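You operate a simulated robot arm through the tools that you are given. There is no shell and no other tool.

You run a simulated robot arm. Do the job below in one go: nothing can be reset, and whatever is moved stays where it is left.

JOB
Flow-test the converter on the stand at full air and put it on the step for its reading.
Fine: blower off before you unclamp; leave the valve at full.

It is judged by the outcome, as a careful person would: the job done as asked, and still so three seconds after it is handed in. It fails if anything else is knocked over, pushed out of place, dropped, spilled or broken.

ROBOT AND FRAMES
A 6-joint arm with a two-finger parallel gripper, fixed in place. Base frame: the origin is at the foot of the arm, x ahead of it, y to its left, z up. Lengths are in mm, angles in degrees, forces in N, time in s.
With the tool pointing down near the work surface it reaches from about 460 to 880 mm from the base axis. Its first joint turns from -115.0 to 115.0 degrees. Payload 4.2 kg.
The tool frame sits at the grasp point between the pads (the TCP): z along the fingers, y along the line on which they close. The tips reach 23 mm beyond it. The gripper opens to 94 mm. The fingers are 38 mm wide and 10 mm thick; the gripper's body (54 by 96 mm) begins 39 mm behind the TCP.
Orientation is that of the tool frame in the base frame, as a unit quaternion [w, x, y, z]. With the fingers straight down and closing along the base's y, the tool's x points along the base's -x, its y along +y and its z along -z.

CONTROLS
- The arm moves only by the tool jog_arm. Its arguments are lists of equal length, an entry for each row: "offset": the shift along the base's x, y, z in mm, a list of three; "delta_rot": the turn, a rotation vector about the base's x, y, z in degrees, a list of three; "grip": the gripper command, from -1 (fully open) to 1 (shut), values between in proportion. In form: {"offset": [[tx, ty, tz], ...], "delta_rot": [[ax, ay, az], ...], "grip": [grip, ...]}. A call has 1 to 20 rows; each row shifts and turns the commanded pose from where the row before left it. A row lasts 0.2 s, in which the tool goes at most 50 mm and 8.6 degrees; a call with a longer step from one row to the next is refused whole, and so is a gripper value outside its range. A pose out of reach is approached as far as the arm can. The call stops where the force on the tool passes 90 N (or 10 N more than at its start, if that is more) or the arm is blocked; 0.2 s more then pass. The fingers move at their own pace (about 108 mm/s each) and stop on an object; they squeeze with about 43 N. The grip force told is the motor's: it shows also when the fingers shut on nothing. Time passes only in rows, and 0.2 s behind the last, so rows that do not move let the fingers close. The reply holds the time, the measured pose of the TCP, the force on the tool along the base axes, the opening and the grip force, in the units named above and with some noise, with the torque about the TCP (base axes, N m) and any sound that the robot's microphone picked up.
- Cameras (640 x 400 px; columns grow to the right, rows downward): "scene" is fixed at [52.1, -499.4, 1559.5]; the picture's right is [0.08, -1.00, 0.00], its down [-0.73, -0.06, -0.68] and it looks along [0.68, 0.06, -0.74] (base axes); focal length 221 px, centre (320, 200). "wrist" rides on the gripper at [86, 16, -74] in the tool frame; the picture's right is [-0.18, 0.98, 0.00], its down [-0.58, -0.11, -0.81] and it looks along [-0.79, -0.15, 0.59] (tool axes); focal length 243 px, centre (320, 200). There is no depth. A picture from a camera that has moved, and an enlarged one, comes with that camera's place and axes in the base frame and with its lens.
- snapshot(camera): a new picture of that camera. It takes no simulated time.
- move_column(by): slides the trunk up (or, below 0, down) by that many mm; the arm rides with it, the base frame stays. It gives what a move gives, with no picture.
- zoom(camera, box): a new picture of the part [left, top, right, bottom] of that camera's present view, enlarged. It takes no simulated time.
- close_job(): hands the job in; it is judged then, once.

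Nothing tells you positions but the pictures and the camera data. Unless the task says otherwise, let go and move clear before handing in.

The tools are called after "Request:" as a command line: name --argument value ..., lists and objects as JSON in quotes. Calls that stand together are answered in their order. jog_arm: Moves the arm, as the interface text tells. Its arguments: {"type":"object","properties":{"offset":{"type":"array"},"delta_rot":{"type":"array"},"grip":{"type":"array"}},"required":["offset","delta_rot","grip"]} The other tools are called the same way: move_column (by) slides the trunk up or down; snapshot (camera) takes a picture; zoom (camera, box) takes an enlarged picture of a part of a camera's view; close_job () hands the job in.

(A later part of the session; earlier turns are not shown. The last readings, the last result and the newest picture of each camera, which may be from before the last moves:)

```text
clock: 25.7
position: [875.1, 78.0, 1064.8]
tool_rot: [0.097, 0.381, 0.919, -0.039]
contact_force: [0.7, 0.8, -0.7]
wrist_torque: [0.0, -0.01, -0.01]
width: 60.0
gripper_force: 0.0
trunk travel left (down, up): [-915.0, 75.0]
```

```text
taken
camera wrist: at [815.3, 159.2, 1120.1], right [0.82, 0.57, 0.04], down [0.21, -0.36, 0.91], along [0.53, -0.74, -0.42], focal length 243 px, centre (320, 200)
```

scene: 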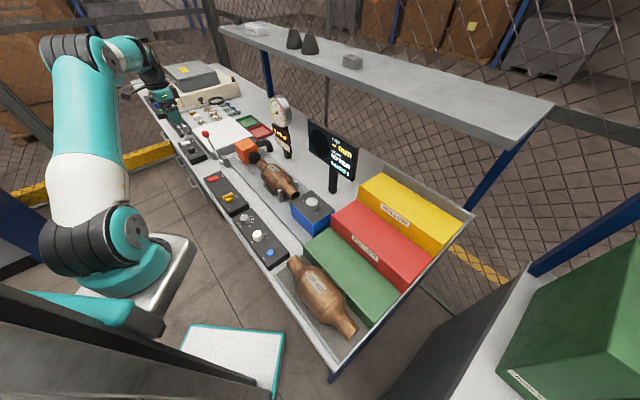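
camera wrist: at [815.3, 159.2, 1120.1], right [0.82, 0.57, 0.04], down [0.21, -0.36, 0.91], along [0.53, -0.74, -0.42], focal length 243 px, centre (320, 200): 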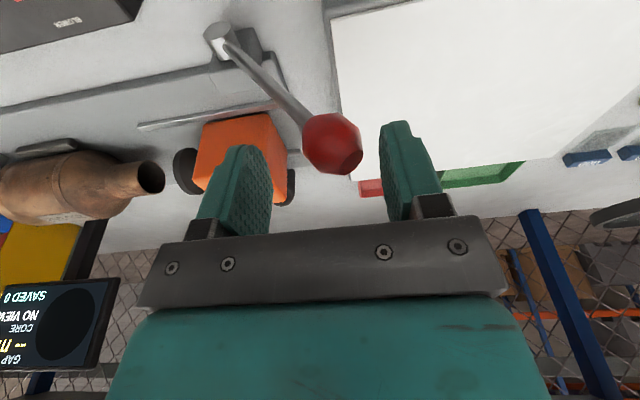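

The ball is centred between the fingers as expected, so I'll lower the rest of the way.

Request:
move_column --by -22

Request:
snapshot --camera "wrist"

Request:
zoom --camera "scene" --box '[150, 70, 290, 180]'

```text
clock: 26.4
position: [875.0, 77.6, 1042.8]
tool_rot: [0.097, 0.382, 0.918, -0.039]
contact_force: [-1.1, 0.0, -0.2]
wrist_torque: [0.02, 0.03, 0.0]
width: 60.2
gripper_force: 0.0
trunk travel left (down, up): [-893.0, 97.0]
```

```text
taken
camera wrist: at [815.3, 159.2, 1098.1], right [0.82, 0.57, 0.04], down [0.21, -0.36, 0.91], along [0.53, -0.74, -0.42], focal length 243 px, centre (320, 200)
```

wrist: 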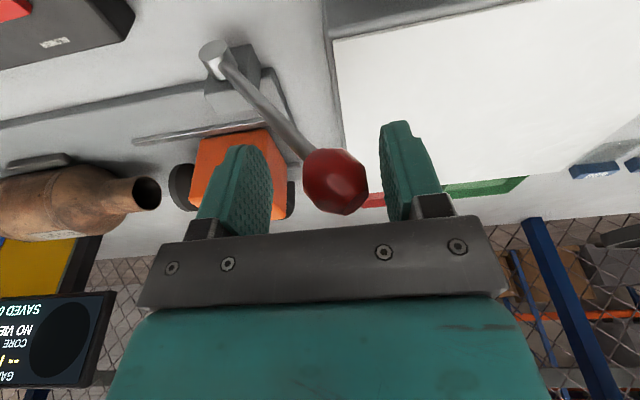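

```text
3.64 times, centred on (220, 125) of scene
camera zoom: at [52.1, -499.4, 1559.5], right [0.08, -1.0, 0.0], down [-0.73, -0.06, -0.68], along [0.68, 0.06, -0.74], focal length 802 px, centre (684, 473)
```

zoom: 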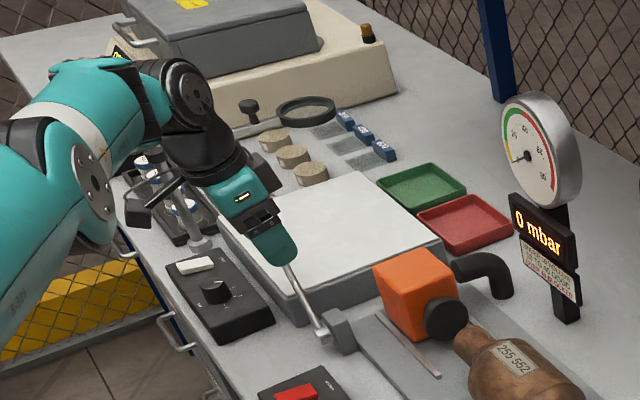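

The fingers straddle the ball. I'll narrow them and move the lever a first part of its arc towards the converter.

Request:
jog_arm --offset '[[0, 0, 0], [0, 0, 0], [-6.9, -6.9, 5.6], [-7, -7, 5.6], [-7.9, -7.9, 4.1], [-7.9, -7.9, 4], [0, 0, 0]]' --delta_rot '[[0, 0, 0], [0, 0, 0], [0, 0, 0], [0, 0, 0], [0, 0, 0], [0, 0, 0], [0, 0, 0]]' --grip '[0.06, 0.06, 0.06, 0.06, 0.06, 0.06, 0.06]'

Request:
snapshot --camera "wrist"

Request:
zoom --camera "scene" --box '[150, 70, 290, 180]'

```text
clock: 28.0
position: [869.1, 53.7, 1065.3]
tool_rot: [0.095, 0.382, 0.918, -0.042]
contact_force: [1.6, 2.1, 0.6]
wrist_torque: [0.04, 0.02, 0.01]
width: 45.4
gripper_force: 1.4
out of reach, approached as far as the arm can: row 4, 5, 6
trunk travel left (down, up): [-893.0, 97.0]
```

```text
taken
camera wrist: at [809.1, 137.0, 1121.0], right [0.82, 0.57, 0.03], down [0.21, -0.36, 0.91], along [0.53, -0.74, -0.42], focal length 243 px, centre (320, 200)
```

wrist: 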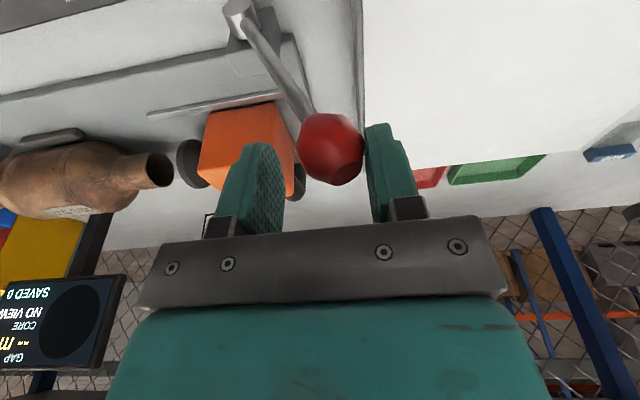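

```text
3.64 times, centred on (220, 125) of scene
camera zoom: at [52.1, -499.4, 1559.5], right [0.08, -1.0, 0.0], down [-0.73, -0.06, -0.68], along [0.68, 0.06, -0.74], focal length 802 px, centre (684, 473)
```

zoom: 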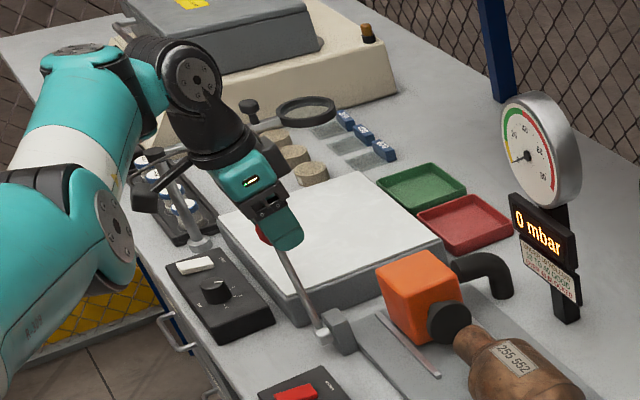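

The lever is following with very little force. I'm clear of the reach limit now, so I'll continue along the arc past vertical.

Request:
jog_arm --offset '[[-11.4, -3.9, -2.5], [-11.3, -3.8, -2.5], [-8.2, -8.2, 2], [-8.2, -8.2, 2], [-8.4, -8.5, 0], [-8.5, -8.5, 0], [0, 0, 0]]' --delta_rot '[[0, 0, 0], [0, 0, 0], [0, 0, 0], [0, 0, 0], [0, 0, 0], [0, 0, 0], [0, 0, 0]]' --grip '[0.06, 0.06, 0.06, 0.06, 0.06, 0.06, 0.06]'

Request:
snapshot --camera "wrist"

Request:
zoom --camera "scene" --box '[170, 80, 310, 200]'

```text
clock: 29.6
position: [875.4, 35.3, 1073.2]
tool_rot: [0.096, 0.382, 0.919, -0.04]
contact_force: [1.4, -0.3, 0.2]
wrist_torque: [0.0, -0.04, -0.06]
width: 44.7
gripper_force: 0.3
out of reach, approached as far as the arm can: row 1, 2, 3, 4, 5, 6
trunk travel left (down, up): [-893.0, 97.0]
```

```text
taken
camera wrist: at [815.3, 117.2, 1129.0], right [0.82, 0.57, 0.04], down [0.21, -0.36, 0.91], along [0.53, -0.74, -0.42], focal length 243 px, centre (320, 200)
```

wrist: 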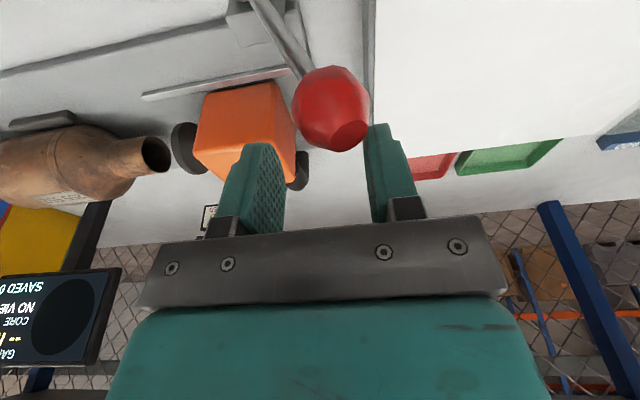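

```text
3.33 times, centred on (240, 140) of scene
camera zoom: at [52.1, -499.4, 1559.5], right [0.08, -1.0, 0.0], down [-0.73, -0.06, -0.68], along [0.68, 0.06, -0.74], focal length 735 px, centre (587, 400)
```

zoom: 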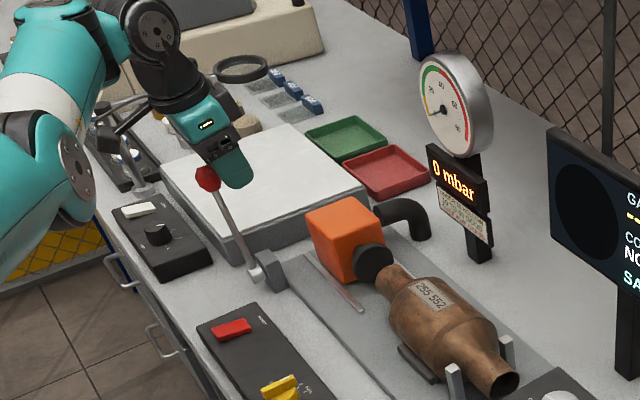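

The arm locked up near full stretch and slid off the ball, leaving the lever about 22° from vertical. I'll lift clear and retract. Then I'll come back with the fingers fully open, so the outer finger pushes the ball while the arm stays well within reach.

Request:
jog_arm --offset '[[0, 0, 40], [0, 0, 40], [-40, 5, 10], [-40, 5, 0], [0, 0, 0]]' --delta_rot '[[0, 0, 0], [0, 0, 0], [0, 0, 0], [4.24, 4.24, 0], [4.24, 4.24, 0]]' --grip '[0.06, 0.06, -1, -1, -1]'

Request:
snapshot --camera "wrist"

```text
clock: 30.8
position: [818.2, 51.3, 1154.7]
tool_rot: [-0.001, 0.384, 0.923, 0.001]
contact_force: [-0.1, -0.5, -0.2]
wrist_torque: [-0.02, 0.03, -0.04]
width: 94.0
gripper_force: 0.0
out of reach, approached as far as the arm can: row 4
trunk travel left (down, up): [-893.0, 97.0]
```

```text
taken
camera wrist: at [768.3, 125.2, 1231.6], right [0.83, 0.56, 0.0], down [0.33, -0.49, 0.8], along [0.45, -0.66, -0.59], focal length 243 px, centre (320, 200)
```

wrist: 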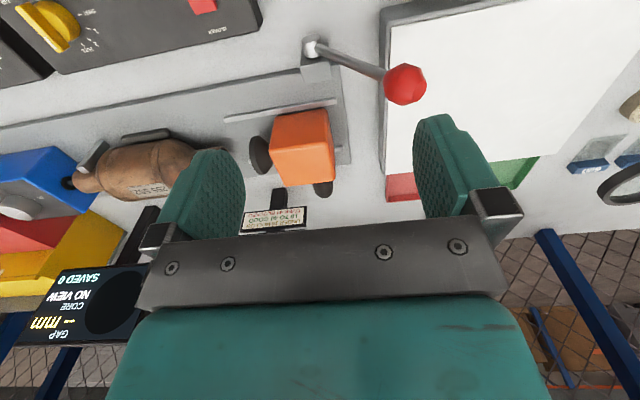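

The lever sprang back to its rest position, so it needs one continuous throw. I'll hover with the fingers fully open so the far finger drops just behind the ball.

Request:
jog_arm --offset '[[18, 9, -20], [17.5, 8.7, -20], [0, 0, 0]]' --delta_rot '[[0, 0, 0], [0, 0, 0], [0, 0, 0]]' --grip '[-1, -1, -1]'

Request:
snapshot --camera "wrist"

```text
clock: 31.6
position: [857.2, 69.6, 1121.2]
tool_rot: [0.0, 0.384, 0.923, -0.005]
contact_force: [0.4, 0.1, -0.3]
wrist_torque: [0.04, -0.01, -0.02]
width: 93.9
gripper_force: 0.1
out of reach, approached as far as the arm can: row 2
trunk travel left (down, up): [-893.0, 97.0]
```

```text
taken
camera wrist: at [808.2, 143.8, 1195.5], right [0.83, 0.56, -0.01], down [0.34, -0.48, 0.81], along [0.45, -0.67, -0.59], focal length 243 px, centre (320, 200)
```

wrist: 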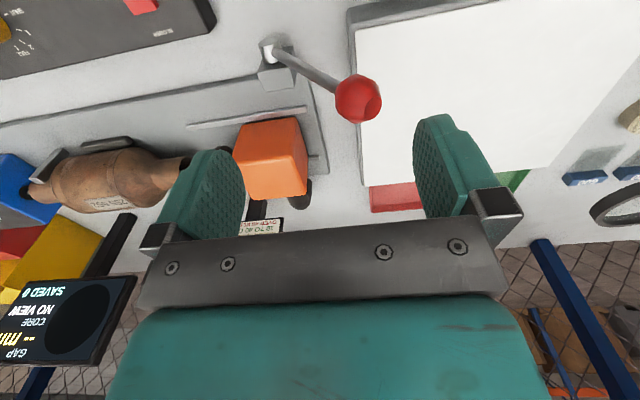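

The arm reports a limit although this radius should be reachable. I'll look at the arm's configuration from the scene camera.

Request:
snapshot --camera "scene"

```text
taken
```

scene: 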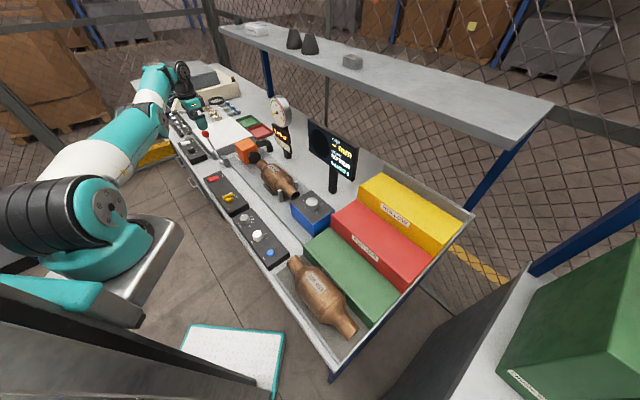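

The elbow is almost straight here, which explains the bad behaviour. I'll pull back and tilt the tool 24° outward, which gives real margin, and then approach with the fingers open.

Request:
jog_arm --offset '[[-30, -10, 15], [-20, -10, 10], [0, 0, 0], [0, 0, 0], [0, 0, 0], [0, 0, 0]]' --delta_rot '[[0, 0, 0], [0, 0, 0], [-5.66, -5.66, 0], [-5.66, -5.66, 0], [-5.66, -5.66, 0], [0, 0, 0]]' --grip '[-1, -1, -1, -1, -1, -1]'

Request:
snapshot --camera "scene"

```text
clock: 33.0
position: [832.0, 69.9, 1184.2]
tool_rot: [0.187, 0.377, 0.903, -0.086]
contact_force: [0.1, 1.2, 0.3]
wrist_torque: [0.02, 0.0, 0.01]
width: 94.2
gripper_force: 0.1
out of reach, approached as far as the arm can: row 3, 4, 5
trunk travel left (down, up): [-893.0, 97.0]
```

```text
taken
```

scene: 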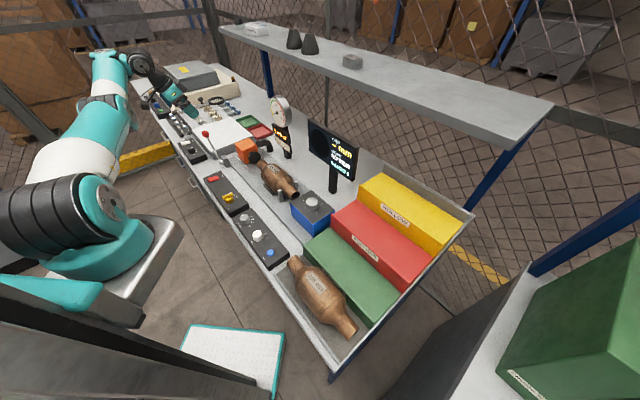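

The tilt was reached but the position drifted. I'll test moves in this free space to learn what's limiting the arm.

Request:
jog_arm --offset '[[0, 0, -20], [0, 0, -20], [0, 0, 0]]' --delta_rot '[[0, 0, 0], [0, 0, 0], [0, 0, 0]]' --grip '[-1, -1, -1]'

Request:
jog_arm --offset '[[-20, 0, 0], [-20, 0, 0], [0, 0, 0]]' --delta_rot '[[0, 0, 0], [0, 0, 0], [0, 0, 0]]' --grip '[-1, -1, -1]'

```text
clock: 33.8
position: [826.2, 85.8, 1177.6]
tool_rot: [0.188, 0.376, 0.903, -0.086]
contact_force: [0.0, 0.8, 0.3]
wrist_torque: [0.01, 0.02, -0.03]
width: 94.0
gripper_force: 0.0
out of reach, approached as far as the arm can: row 1, 2
trunk travel left (down, up): [-893.0, 97.0]
```

```text
clock: 34.6
position: [822.6, 97.6, 1178.4]
tool_rot: [0.191, 0.375, 0.903, -0.082]
contact_force: [0.4, -0.1, 0.3]
wrist_torque: [0.01, -0.01, 0.01]
width: 94.1
gripper_force: 0.1
out of reach, approached as far as the arm can: row 1, 2
trunk travel left (down, up): [-893.0, 97.0]
```

Motion is being deflected sideways, so some joint limit is active. I'll look at the arm itself.

Request:
zoom --camera "scene" --box '[0, 30, 240, 290]'

```text
1.54 times, centred on (120, 160) of scene
camera zoom: at [52.1, -499.4, 1559.5], right [0.08, -1.0, 0.0], down [-0.73, -0.06, -0.68], along [0.68, 0.06, -0.74], focal length 339 px, centre (628, 262)
```

zoom: 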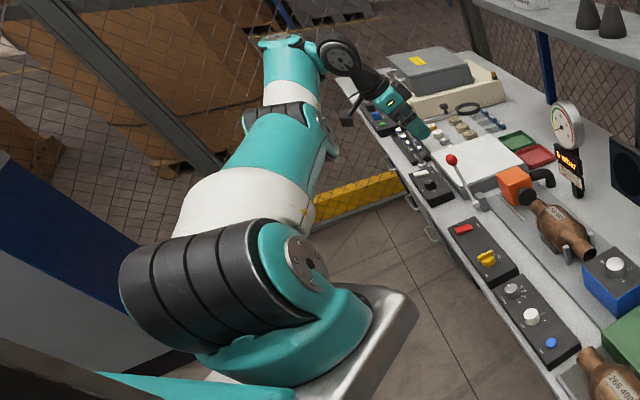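

The arm is near its straight-elbow singularity, so retracting moves stall while sideways ones go through. I'll retract with larger steps to bend the elbow again.

Request:
jog_arm --offset '[[-48, -8, 0], [-48, -8, 0], [-48, -8, 0], [0, 0, 0]]' --delta_rot '[[0, 0, 0], [0, 0, 0], [0, 0, 0], [0, 0, 0]]' --grip '[-1, -1, -1, -1]'

```text
clock: 35.6
position: [820.9, 104.4, 1176.7]
tool_rot: [0.191, 0.375, 0.903, -0.081]
contact_force: [-0.6, -0.7, 0.1]
wrist_torque: [0.0, 0.01, 0.01]
width: 93.8
gripper_force: 0.1
out of reach, approached as far as the arm can: row 1, 2, 3
trunk travel left (down, up): [-893.0, 97.0]
```

Retracting directly still stalls. I'll try undoing the tilt while going up, as that worked before.

Request:
jog_arm --offset '[[0, 0, 30], [0, 0, 30], [0, 0, 0]]' --delta_rot '[[0, 0, 0], [0, 0, 0], [0, 0, 0]]' --grip '[-1, -1, -1]'

Request:
jog_arm --offset '[[0, 0, 0], [0, 0, 0], [0, 0, 0]]' --delta_rot '[[5.66, 5.66, 0], [5.66, 5.66, 0], [0, 0, 0]]' --grip '[-1, -1, -1]'

```text
clock: 36.4
position: [818.5, 104.4, 1236.3]
tool_rot: [0.191, 0.375, 0.904, -0.079]
contact_force: [-0.4, 0.0, 0.4]
wrist_torque: [-0.02, 0.03, 0.03]
width: 93.8
gripper_force: 0.1
trunk travel left (down, up): [-893.0, 97.0]
```

```text
clock: 37.2
position: [818.2, 105.1, 1235.0]
tool_rot: [0.063, 0.382, 0.922, -0.026]
contact_force: [-0.7, 1.0, -0.5]
wrist_torque: [0.0, -0.01, 0.01]
width: 93.9
gripper_force: 0.1
trunk travel left (down, up): [-893.0, 97.0]
```

Upward moves work freely, so the limit bites when the arm works low relative to its shoulder with an outward tilt. I'll go up and lower the trunk, then retry the tilt with the shoulder lower.

Request:
jog_arm --offset '[[-20, 0, 40], [-20, 0, 40], [-20, 0, 20], [0, 0, 0]]' --delta_rot '[[5.66, 5.66, 0], [0, 0, 0], [0, 0, 0], [0, 0, 0]]' --grip '[-1, -1, -1, -1]'

Request:
move_column --by -220

Request:
jog_arm --offset '[[0, 0, 0], [0, 0, 0], [0, 0, 0], [0, 0, 0]]' --delta_rot '[[-5.66, -5.66, 0], [-5.66, -5.66, 0], [-5.66, -5.66, 0], [0, 0, 0]]' --grip '[-1, -1, -1, -1]'

Request:
snapshot --camera "scene"

```text
clock: 38.2
position: [758.1, 103.0, 1334.4]
tool_rot: [0.0, 0.382, 0.924, 0.001]
contact_force: [0.0, 0.3, 0.5]
wrist_torque: [0.0, -0.02, -0.01]
width: 93.9
gripper_force: 0.1
trunk travel left (down, up): [-893.0, 97.0]
```

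```text
clock: 40.5
position: [759.3, 104.3, 1113.6]
tool_rot: [-0.001, 0.383, 0.924, 0.001]
contact_force: [-1.1, -0.1, 0.4]
wrist_torque: [-0.01, -0.01, 0.01]
width: 93.9
gripper_force: 0.0
trunk travel left (down, up): [-673.0, 317.0]
```

```text
clock: 41.5
position: [772.8, 111.7, 1121.3]
tool_rot: [0.192, 0.375, 0.903, -0.08]
contact_force: [-0.3, -0.5, 0.4]
wrist_torque: [-0.04, -0.02, 0.02]
width: 94.0
gripper_force: 0.1
out of reach, approached as far as the arm can: row 2, 3
trunk travel left (down, up): [-673.0, 317.0]
```

```text
taken
```

scene: 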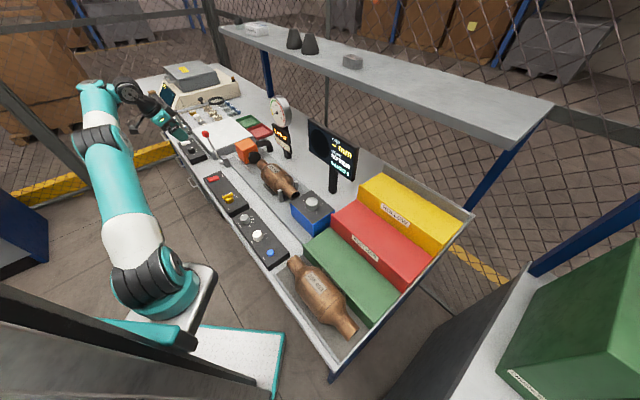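

The tilt itself is limited by a wrist joint, so I'll drop that idea. With the fingers fully open and the tool vertical, the needed point at about (854, 69) should be reachable at the original trunk height, so I'll go there in small steps.

Request:
jog_arm --offset '[[0, 0, 20], [0, 0, 20], [0, 0, 0], [0, 0, 0]]' --delta_rot '[[5.66, 5.66, 0], [5.66, 5.66, 0], [5.66, 5.66, 0], [0, 0, 0]]' --grip '[-1, -1, -1, -1]'

Request:
move_column --by 152

Request:
jog_arm --offset '[[0, 0, -45], [0, 0, -45], [0, 0, -45], [0, 0, 0]]' --delta_rot '[[0, 0, 0], [0, 0, 0], [0, 0, 0], [0, 0, 0]]' --grip '[-1, -1, -1, -1]'

```text
clock: 42.5
position: [747.4, 126.7, 1146.7]
tool_rot: [0.013, 0.383, 0.924, -0.003]
contact_force: [1.2, -0.2, -0.6]
wrist_torque: [-0.02, 0.0, 0.0]
width: 94.0
gripper_force: 0.1
out of reach, approached as far as the arm can: row 1, 2
trunk travel left (down, up): [-673.0, 317.0]
```

```text
clock: 44.3
position: [747.4, 128.1, 1299.2]
tool_rot: [0.014, 0.383, 0.924, -0.003]
contact_force: [-0.4, 0.2, -0.8]
wrist_torque: [0.01, -0.01, 0.01]
width: 94.0
gripper_force: 0.0
trunk travel left (down, up): [-825.0, 165.0]
```

```text
clock: 45.3
position: [747.6, 127.2, 1163.1]
tool_rot: [0.014, 0.383, 0.924, -0.003]
contact_force: [-0.4, 0.3, -0.4]
wrist_torque: [0.0, 0.01, 0.02]
width: 93.8
gripper_force: 0.0
trunk travel left (down, up): [-825.0, 165.0]
```

Clean vertical pose regained. Now I'll approach the hover point behind the lever ball.

Request:
jog_arm --offset '[[27, -15, -12], [27, -15, -12], [27, -15, -12], [25, -13, -12], [0, 0, 0]]' --delta_rot '[[1.1, 1.1, 0], [0, 0, 0], [0, 0, 0], [0, 0, 0], [0, 0, 0]]' --grip '[-1, -1, -1, -1, -1]'

Request:
snapshot --camera "wrist"

Request:
snapshot --camera "scene"

```text
clock: 46.5
position: [853.6, 70.9, 1115.6]
tool_rot: [0.001, 0.383, 0.924, 0.002]
contact_force: [-0.1, -0.9, 0.0]
wrist_torque: [0.04, 0.0, 0.02]
width: 94.1
gripper_force: 0.1
trunk travel left (down, up): [-825.0, 165.0]
```

```text
taken
camera wrist: at [803.8, 143.2, 1190.5], right [0.83, 0.56, 0.0], down [0.33, -0.49, 0.81], along [0.46, -0.66, -0.59], focal length 243 px, centre (320, 200)
```

wrist: 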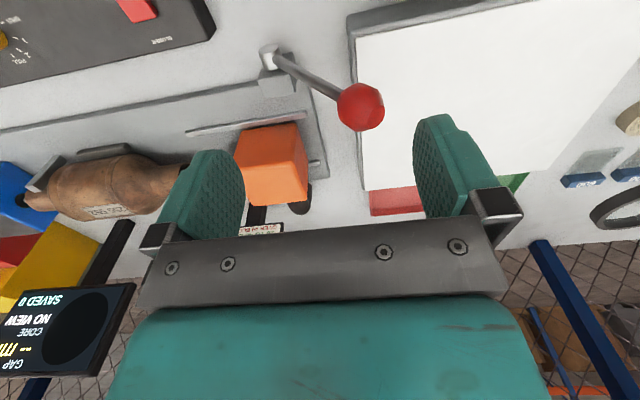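

```text
taken
```

scene: 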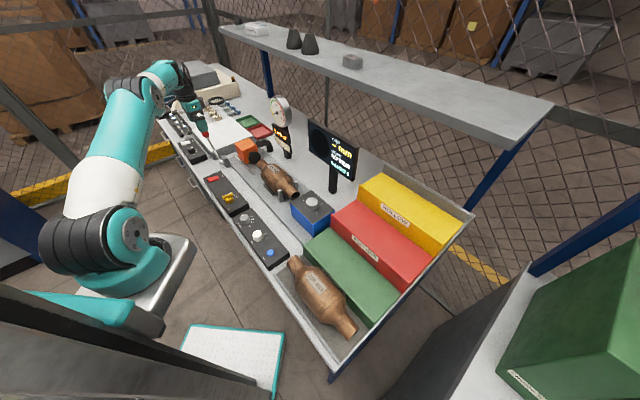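

The hover point was reached cleanly. The ball, at about (882, 81), clears the outer finger by about 4 mm, so I'll go down in two stages.

Request:
jog_arm --offset '[[1, 1, -15], [0, 0, -15], [0, 0, 0]]' --delta_rot '[[0, 0, 0], [0, 0, 0], [0, 0, 0]]' --grip '[-1, -1, -1]'

Request:
snapshot --camera "wrist"

```text
clock: 47.3
position: [854.4, 70.1, 1085.3]
tool_rot: [0.001, 0.383, 0.924, 0.002]
contact_force: [-0.3, -0.4, 0.4]
wrist_torque: [-0.03, -0.01, 0.0]
width: 93.8
gripper_force: 0.1
trunk travel left (down, up): [-825.0, 165.0]
```

```text
taken
camera wrist: at [804.0, 143.0, 1160.0], right [0.83, 0.56, 0.0], down [0.33, -0.49, 0.81], along [0.46, -0.66, -0.59], focal length 243 px, centre (320, 200)
```

wrist: 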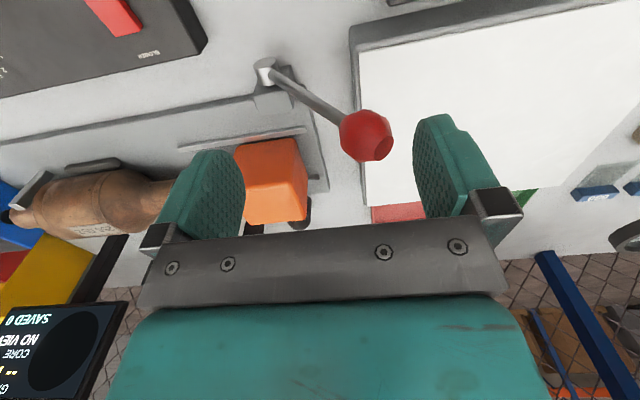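

The ball sits inside the outer finger. I'll go down to ball height and then drive the lever along its arc in one continuous push.

Request:
jog_arm --offset '[[0, 0, -15], [0, 0, -20], [0, 0, 0]]' --delta_rot '[[0, 0, 0], [0, 0, 0], [0, 0, 0]]' --grip '[-1, -1, -1]'

Request:
jog_arm --offset '[[-8.7, -8.7, 3], [-8.7, -8.7, 4], [-8.2, -8.2, 4], [-8.2, -8.2, 4], [-8.2, -8.2, 2], [-8.2, -8.2, 2], [0, 0, 0]]' --delta_rot '[[0, 0, 0], [0, 0, 0], [0, 0, 0], [0, 0, 0], [0, 0, 0], [0, 0, 0], [0, 0, 0]]' --grip '[-1, -1, -1, -1, -1, -1, -1]'

Request:
snapshot --camera "wrist"

Request:
zoom --camera "scene" --box '[170, 80, 310, 200]'

```text
clock: 48.1
position: [853.6, 69.9, 1048.9]
tool_rot: [0.001, 0.384, 0.924, 0.002]
contact_force: [-0.4, -1.2, -0.4]
wrist_torque: [0.01, 0.01, 0.01]
width: 94.1
gripper_force: 0.2
trunk travel left (down, up): [-825.0, 165.0]
```

```text
clock: 49.7
position: [803.5, 17.8, 1070.3]
tool_rot: [0.001, 0.385, 0.923, 0.001]
contact_force: [0.6, 0.6, -0.6]
wrist_torque: [-0.01, 0.03, 0.03]
width: 93.8
gripper_force: 0.1
trunk travel left (down, up): [-825.0, 165.0]
```

```text
taken
camera wrist: at [753.8, 91.7, 1144.6], right [0.83, 0.56, 0.0], down [0.33, -0.49, 0.81], along [0.46, -0.66, -0.59], focal length 243 px, centre (320, 200)
```

wrist: 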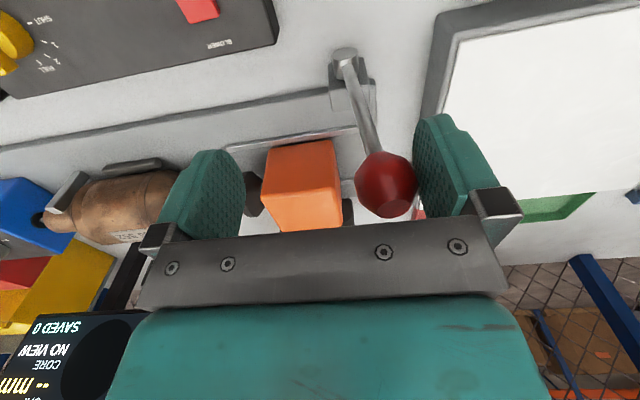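

```text
3.33 times, centred on (240, 140) of scene
camera zoom: at [52.1, -499.4, 1559.5], right [0.08, -1.0, 0.0], down [-0.73, -0.06, -0.68], along [0.68, 0.06, -0.74], focal length 735 px, centre (587, 400)
```

zoom: 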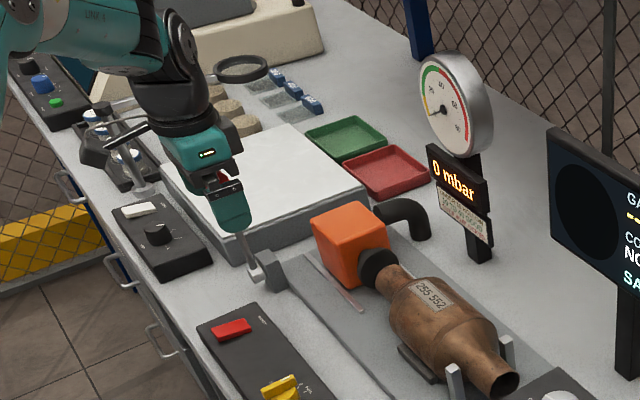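

The lever is following and the nozzle is approaching the converter. I'll continue past vertical.

Request:
jog_arm --offset '[[-7.7, -7.7, 0], [-7.7, -7.7, 0], [-8.1, -8.1, -2], [-8.1, -8.1, -2], [0, 0, 0]]' --delta_rot '[[0, 0, 0], [0, 0, 0], [0, 0, 0], [0, 0, 0], [0, 0, 0]]' --grip '[-1, -1, -1, -1, -1]'

Request:
snapshot --camera "wrist"

Request:
zoom --camera "scene" --box '[170, 80, 310, 200]'

```text
clock: 50.9
position: [772.3, -13.0, 1065.8]
tool_rot: [0.001, 0.383, 0.924, 0.002]
contact_force: [0.4, 0.1, 0.2]
wrist_torque: [0.01, 0.0, -0.03]
width: 94.0
gripper_force: 0.0
trunk travel left (down, up): [-825.0, 165.0]
```

```text
taken
camera wrist: at [722.7, 60.0, 1140.7], right [0.83, 0.56, 0.0], down [0.33, -0.49, 0.81], along [0.46, -0.66, -0.59], focal length 243 px, centre (320, 200)
```

wrist: 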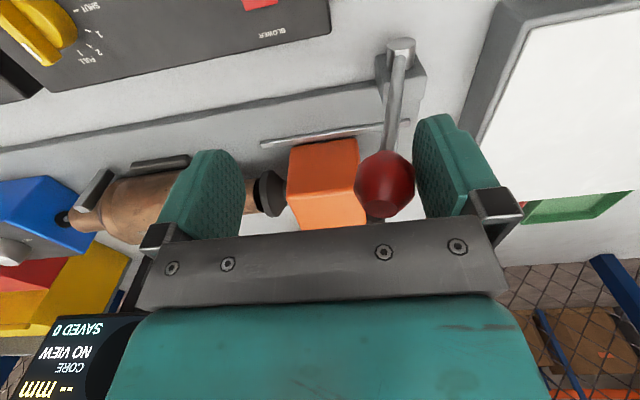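

```text
3.33 times, centred on (240, 140) of scene
camera zoom: at [52.1, -499.4, 1559.5], right [0.08, -1.0, 0.0], down [-0.73, -0.06, -0.68], along [0.68, 0.06, -0.74], focal length 735 px, centre (587, 400)
```

zoom: 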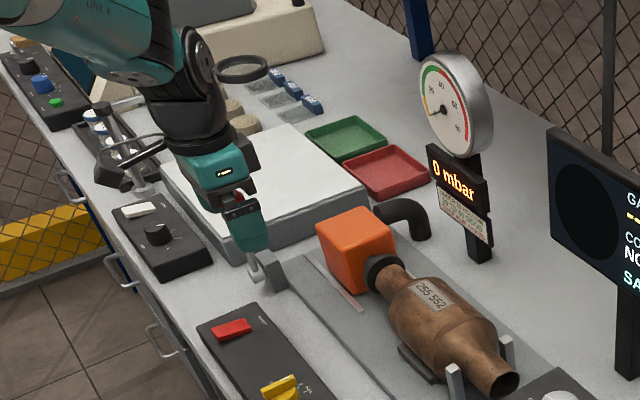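

The cone is nearly at the converter's inlet. I'll continue carefully, watching for the end stop.

Request:
jog_arm --offset '[[-8.1, -8.1, -4], [-8.1, -8.1, -4], [0, 0, 0]]' --delta_rot '[[0, 0, 0], [0, 0, 0], [0, 0, 0]]' --grip '[-1, -1, -1]'

Request:
snapshot --camera "wrist"

Request:
zoom --camera "scene" --box '[190, 100, 310, 200]'

```text
clock: 51.7
position: [756.3, -28.3, 1057.2]
tool_rot: [0.0, 0.383, 0.924, 0.002]
contact_force: [0.4, 1.1, 0.1]
wrist_torque: [-0.03, 0.0, 0.02]
width: 94.3
gripper_force: 0.0
trunk travel left (down, up): [-825.0, 165.0]
```

```text
taken
camera wrist: at [706.7, 44.7, 1132.2], right [0.83, 0.56, 0.0], down [0.33, -0.49, 0.81], along [0.46, -0.66, -0.59], focal length 243 px, centre (320, 200)
```

wrist: 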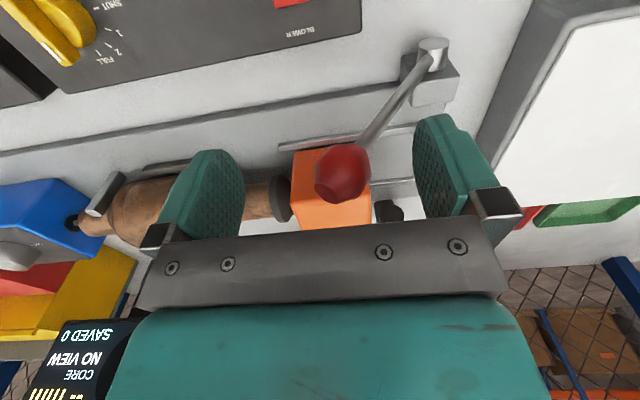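

```text
4.00 times, centred on (250, 150) of scene
camera zoom: at [52.1, -499.4, 1559.5], right [0.08, -1.0, 0.0], down [-0.73, -0.06, -0.68], along [0.68, 0.06, -0.74], focal length 882 px, centre (600, 400)
```

zoom: 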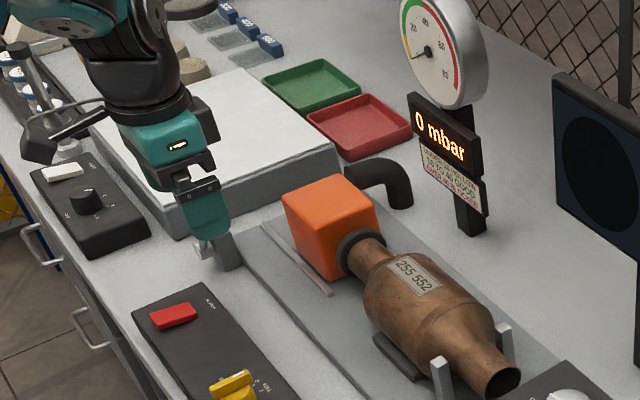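

The lever snapped over centre and the cone is now seated on the inlet. I'll lift clear and go over the blower rocker.

Request:
jog_arm --offset '[[0, 0, 40], [0, 0, 40], [-20, 10, 10], [-18, 10, 0], [-18, 10, -30], [0, 0, -40], [0, 0, -30], [0, 0, 0]]' --delta_rot '[[0, 0, 0], [0, 0, 0], [0, 0, 0], [0, 0, 0], [0, 0, 0], [0, 0, 0], [0, 0, 0], [0, 0, 0]]' --grip '[-1, -1, -1, -1, -1, -1, -1, -1]'

Request:
snapshot --camera "wrist"

Request:
zoom --camera "scene" --box '[190, 130, 310, 210]'

```text
clock: 53.5
position: [701.3, 3.3, 1046.4]
tool_rot: [0.001, 0.384, 0.923, 0.002]
contact_force: [0.2, 0.0, 0.2]
wrist_torque: [-0.03, 0.03, -0.02]
width: 93.9
gripper_force: 0.0
trunk travel left (down, up): [-825.0, 165.0]
```

```text
taken
camera wrist: at [651.0, 75.2, 1121.6], right [0.83, 0.56, 0.01], down [0.33, -0.49, 0.81], along [0.46, -0.66, -0.59], focal length 243 px, centre (320, 200)
```

wrist: 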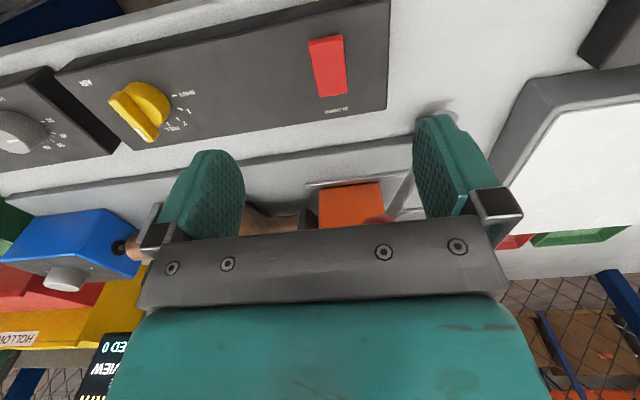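

```text
5.00 times, centred on (250, 170) of scene
camera zoom: at [52.1, -499.4, 1559.5], right [0.08, -1.0, 0.0], down [-0.73, -0.06, -0.68], along [0.68, 0.06, -0.74], focal length 1103 px, centre (670, 350)
```

zoom: 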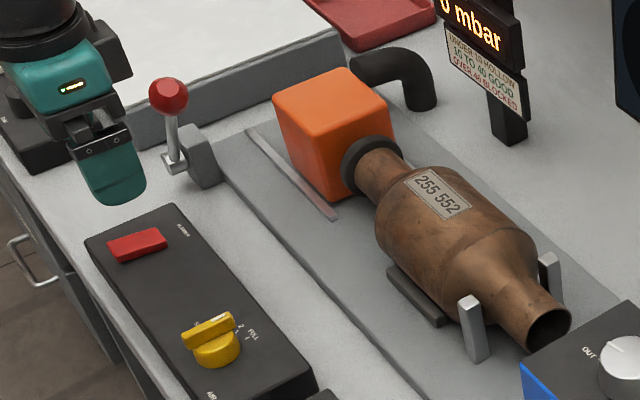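

Clamped. I'll check the rocker's tilt and the valve pointer up close.

Request:
zoom --camera "wrist" --box '[290, 20, 390, 120]'

Request:
zoom --camera "wrist" --box '[90, 60, 210, 150]'

Request:
zoom --camera "scene" --box '[200, 165, 240, 205]'

```text
4.00 times, centred on (340, 70) of wrist
camera zoom: at [651.0, 75.2, 1121.6], right [0.83, 0.56, 0.01], down [0.33, -0.49, 0.81], along [0.46, -0.66, -0.59], focal length 970 px, centre (240, 720)
```

zoom: 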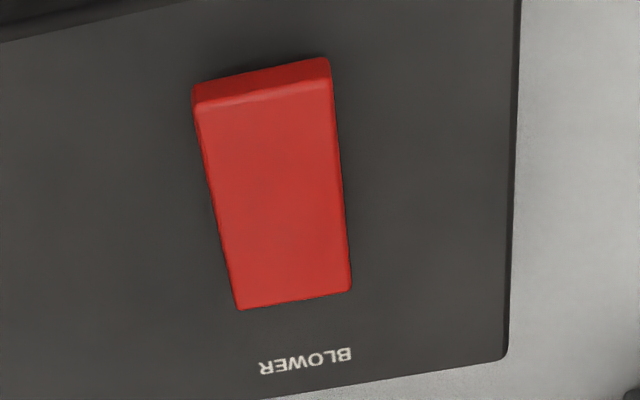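

```text
4.44 times, centred on (150, 105) of wrist
camera zoom: at [651.0, 75.2, 1121.6], right [0.83, 0.56, 0.01], down [0.33, -0.49, 0.81], along [0.46, -0.66, -0.59], focal length 1078 px, centre (1076, 622)
```

zoom: 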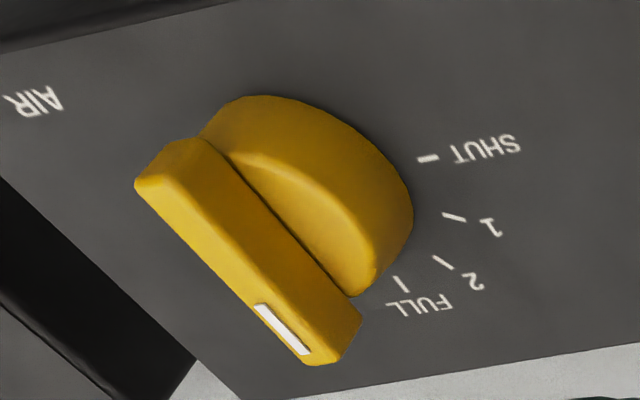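

```text
10.00 times, centred on (220, 185) of scene
camera zoom: at [52.1, -499.4, 1559.5], right [0.08, -1.0, 0.0], down [-0.73, -0.06, -0.68], along [0.68, 0.06, -0.74], focal length 2206 px, centre (1320, 350)
```

zoom: 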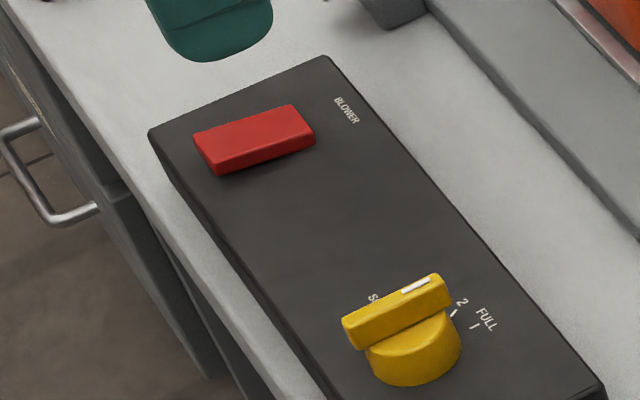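

The pointer is on FULL. The rocker's end nearest the bench front is raised, which is off. I'll close the fingers and press that end at about a = 502, n = 474 in bench coordinates, in small steps.

Request:
jog_arm --offset '[[-5.6, 8.2, 0], [-5.7, 8.3, -20], [0, 0, -30], [0, 0, 0]]' --delta_rot '[[0, 0, 0], [0, 0, 0], [0, 0, 0], [0, 0, 0]]' --grip '[0, 1, 1, 1]'

Request:
snapshot --camera "wrist"

Request:
zoom --camera "scene" --box '[190, 145, 250, 205]'

```text
clock: 54.5
position: [688.6, 17.9, 997.5]
tool_rot: [0.001, 0.382, 0.924, 0.003]
contact_force: [-0.3, 0.3, 0.1]
wrist_torque: [0.0, -0.02, 0.0]
width: 0.1
gripper_force: 42.2
trunk travel left (down, up): [-825.0, 165.0]
```

```text
taken
camera wrist: at [639.5, 90.8, 1072.3], right [0.83, 0.56, 0.01], down [0.33, -0.49, 0.81], along [0.46, -0.66, -0.59], focal length 243 px, centre (320, 200)
```

wrist: 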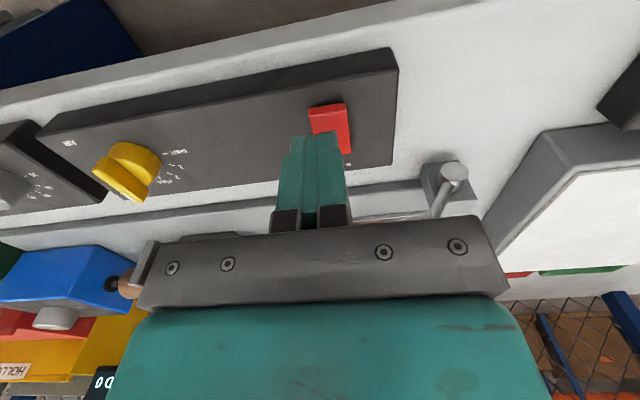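

```text
6.67 times, centred on (220, 175) of scene
camera zoom: at [52.1, -499.4, 1559.5], right [0.08, -1.0, 0.0], down [-0.73, -0.06, -0.68], along [0.68, 0.06, -0.74], focal length 1471 px, centre (987, 367)
```

zoom: 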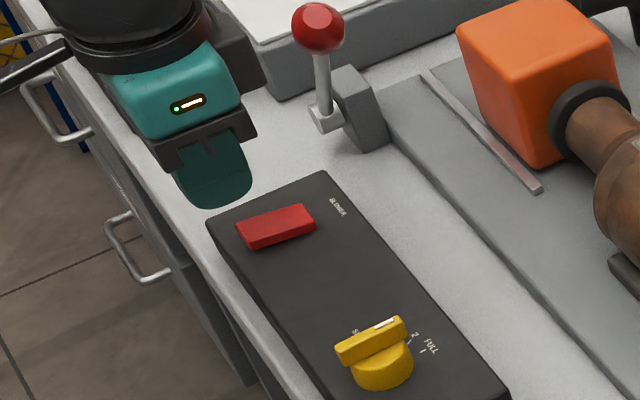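

The finger block needs about 5 mm more along +a to centre on the rocker. I'll correct that and go down towards the raised end.

Request:
jog_arm --offset '[[3.5, 3.5, -8], [0, 0, -6], [0, 0, 0]]' --delta_rot '[[0, 0, 0], [0, 0, 0], [0, 0, 0]]' --grip '[1, 1, 1]'

Request:
jog_arm --offset '[[0, 0, -3], [0, 0, -3], [0, 0, 0]]' --delta_rot '[[0, 0, 0], [0, 0, 0], [0, 0, 0]]' --grip '[1, 1, 1]'

Request:
zoom --camera "scene" --box '[190, 110, 310, 205]'

Request:
zoom --camera "wrist" --box '[260, 70, 400, 200]'

```text
clock: 55.3
position: [693.1, 21.9, 983.6]
tool_rot: [0.0, 0.383, 0.924, 0.003]
contact_force: [0.7, 0.4, -0.8]
wrist_torque: [-0.02, 0.02, -0.01]
width: 0.0
gripper_force: 41.9
trunk travel left (down, up): [-825.0, 165.0]
```

```text
clock: 56.1
position: [692.2, 21.8, 979.1]
tool_rot: [0.001, 0.383, 0.924, 0.003]
contact_force: [-0.7, -0.2, -0.1]
wrist_torque: [0.02, -0.04, -0.03]
width: 0.0
gripper_force: 42.4
trunk travel left (down, up): [-825.0, 165.0]
```

```text
4.21 times, centred on (250, 158) of scene
camera zoom: at [52.1, -499.4, 1559.5], right [0.08, -1.0, 0.0], down [-0.73, -0.06, -0.68], along [0.68, 0.06, -0.74], focal length 929 px, centre (615, 379)
```

zoom: 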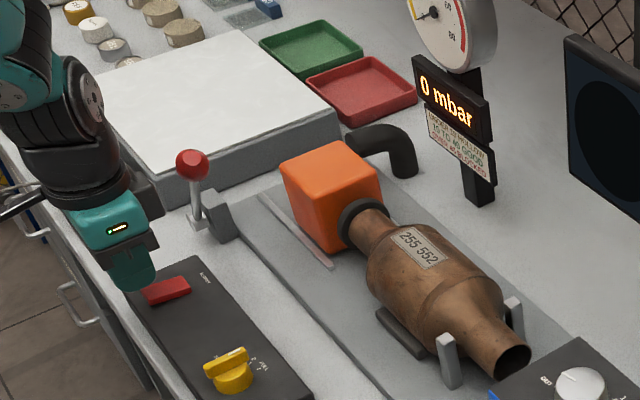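

```text
3.08 times, centred on (330, 135) of wrist
camera zoom: at [643.0, 94.5, 1052.8], right [0.83, 0.56, 0.01], down [0.33, -0.49, 0.81], along [0.46, -0.66, -0.59], focal length 746 px, centre (289, 400)
```

zoom: 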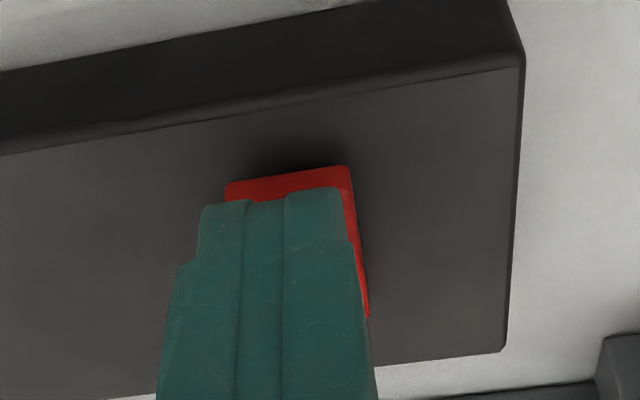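

Aligned but not touching yet. I'll keep going down in small steps.

Request:
jog_arm --offset '[[2, 2, -3], [0, 0, -2], [0, 0, 0]]' --delta_rot '[[0, 0, 0], [0, 0, 0], [0, 0, 0]]' --grip '[1, 1, 1]'

Request:
jog_arm --offset '[[0, 0, -2], [0, 0, -2], [0, 0, 0]]' --delta_rot '[[0, 0, 0], [0, 0, 0], [0, 0, 0]]' --grip '[1, 1, 1]'

```text
clock: 56.9
position: [694.3, 22.0, 973.6]
tool_rot: [0.001, 0.383, 0.924, 0.003]
contact_force: [-0.8, -0.3, 0.8]
wrist_torque: [0.0, 0.0, -0.01]
width: 0.0
gripper_force: 42.8
trunk travel left (down, up): [-825.0, 165.0]
```

```text
clock: 57.7
position: [694.8, 22.9, 970.0]
tool_rot: [0.001, 0.383, 0.924, 0.002]
contact_force: [0.8, -0.3, 0.4]
wrist_torque: [0.0, -0.02, 0.03]
width: 0.0
gripper_force: 42.4
trunk travel left (down, up): [-825.0, 165.0]
```

Request:
jog_arm --offset '[[0, 0, -2], [0, 0, -2], [0, 0, 0]]' --delta_rot '[[0, 0, 0], [0, 0, 0], [0, 0, 0]]' --grip '[1, 1, 1]'

Request:
zoom --camera "scene" --box '[190, 110, 310, 205]'

Request:
zoom --camera "wrist" --box '[260, 70, 400, 200]'

```text
clock: 58.5
position: [695.2, 23.7, 964.5]
tool_rot: [0.001, 0.385, 0.923, 0.002]
contact_force: [-1.1, 0.5, 1.3]
wrist_torque: [0.0, 0.02, -0.02]
width: 0.2
gripper_force: 42.3
trunk travel left (down, up): [-825.0, 165.0]
```

```text
4.21 times, centred on (250, 158) of scene
camera zoom: at [52.1, -499.4, 1559.5], right [0.08, -1.0, 0.0], down [-0.73, -0.06, -0.68], along [0.68, 0.06, -0.74], focal length 929 px, centre (615, 379)
```

zoom: 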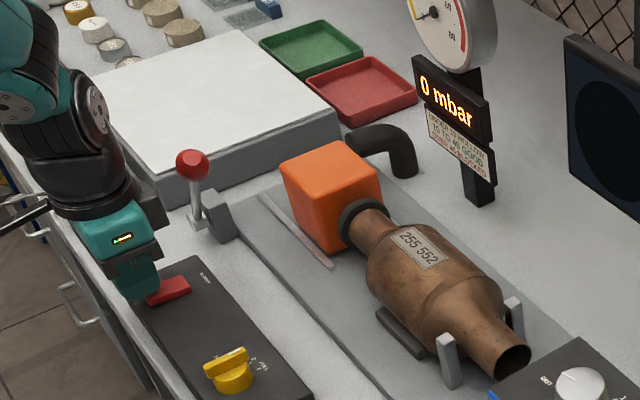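

```text
3.08 times, centred on (330, 135) of wrist
camera zoom: at [645.3, 96.0, 1039.8], right [0.83, 0.56, 0.01], down [0.33, -0.49, 0.81], along [0.46, -0.66, -0.59], focal length 746 px, centre (289, 400)
```

zoom: 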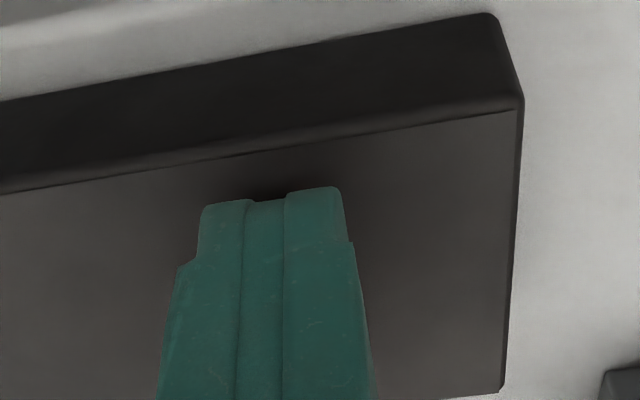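

Fingertips are at about z 941, just about touching. I'll continue to press.

Request:
jog_arm --offset '[[0, 0, -2], [0, 0, -1], [0, 0, 0]]' --delta_rot '[[0, 0, 0], [0, 0, 0], [0, 0, 0]]' --grip '[1, 1, 1]'

Request:
jog_arm --offset '[[0, 0, -2], [0, 0, 0]]' --delta_rot '[[0, 0, 0], [0, 0, 0]]' --grip '[1, 1]'

Request:
zoom --camera "scene" --box '[190, 110, 310, 205]'

```text
clock: 59.3
position: [694.5, 23.7, 962.7]
tool_rot: [0.002, 0.383, 0.924, 0.002]
contact_force: [-5.9, 0.9, 16.9]
wrist_torque: [-0.24, -0.14, -0.11]
width: 0.0
gripper_force: 42.4
trunk travel left (down, up): [-825.0, 165.0]
```

```text
clock: 59.9
position: [693.7, 23.3, 962.9]
tool_rot: [0.003, 0.383, 0.924, 0.004]
contact_force: [-10.8, 0.7, 48.2]
wrist_torque: [-0.68, -0.34, 0.03]
width: 0.0
gripper_force: 43.0
trunk travel left (down, up): [-825.0, 165.0]
```

```text
4.21 times, centred on (250, 158) of scene
camera zoom: at [52.1, -499.4, 1559.5], right [0.08, -1.0, 0.0], down [-0.73, -0.06, -0.68], along [0.68, 0.06, -0.74], focal length 929 px, centre (615, 379)
```

zoom: 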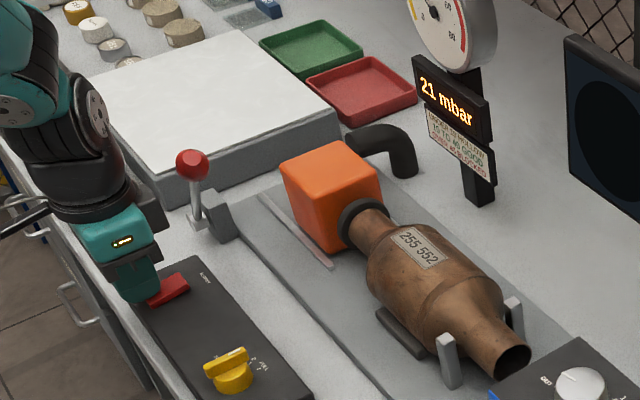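

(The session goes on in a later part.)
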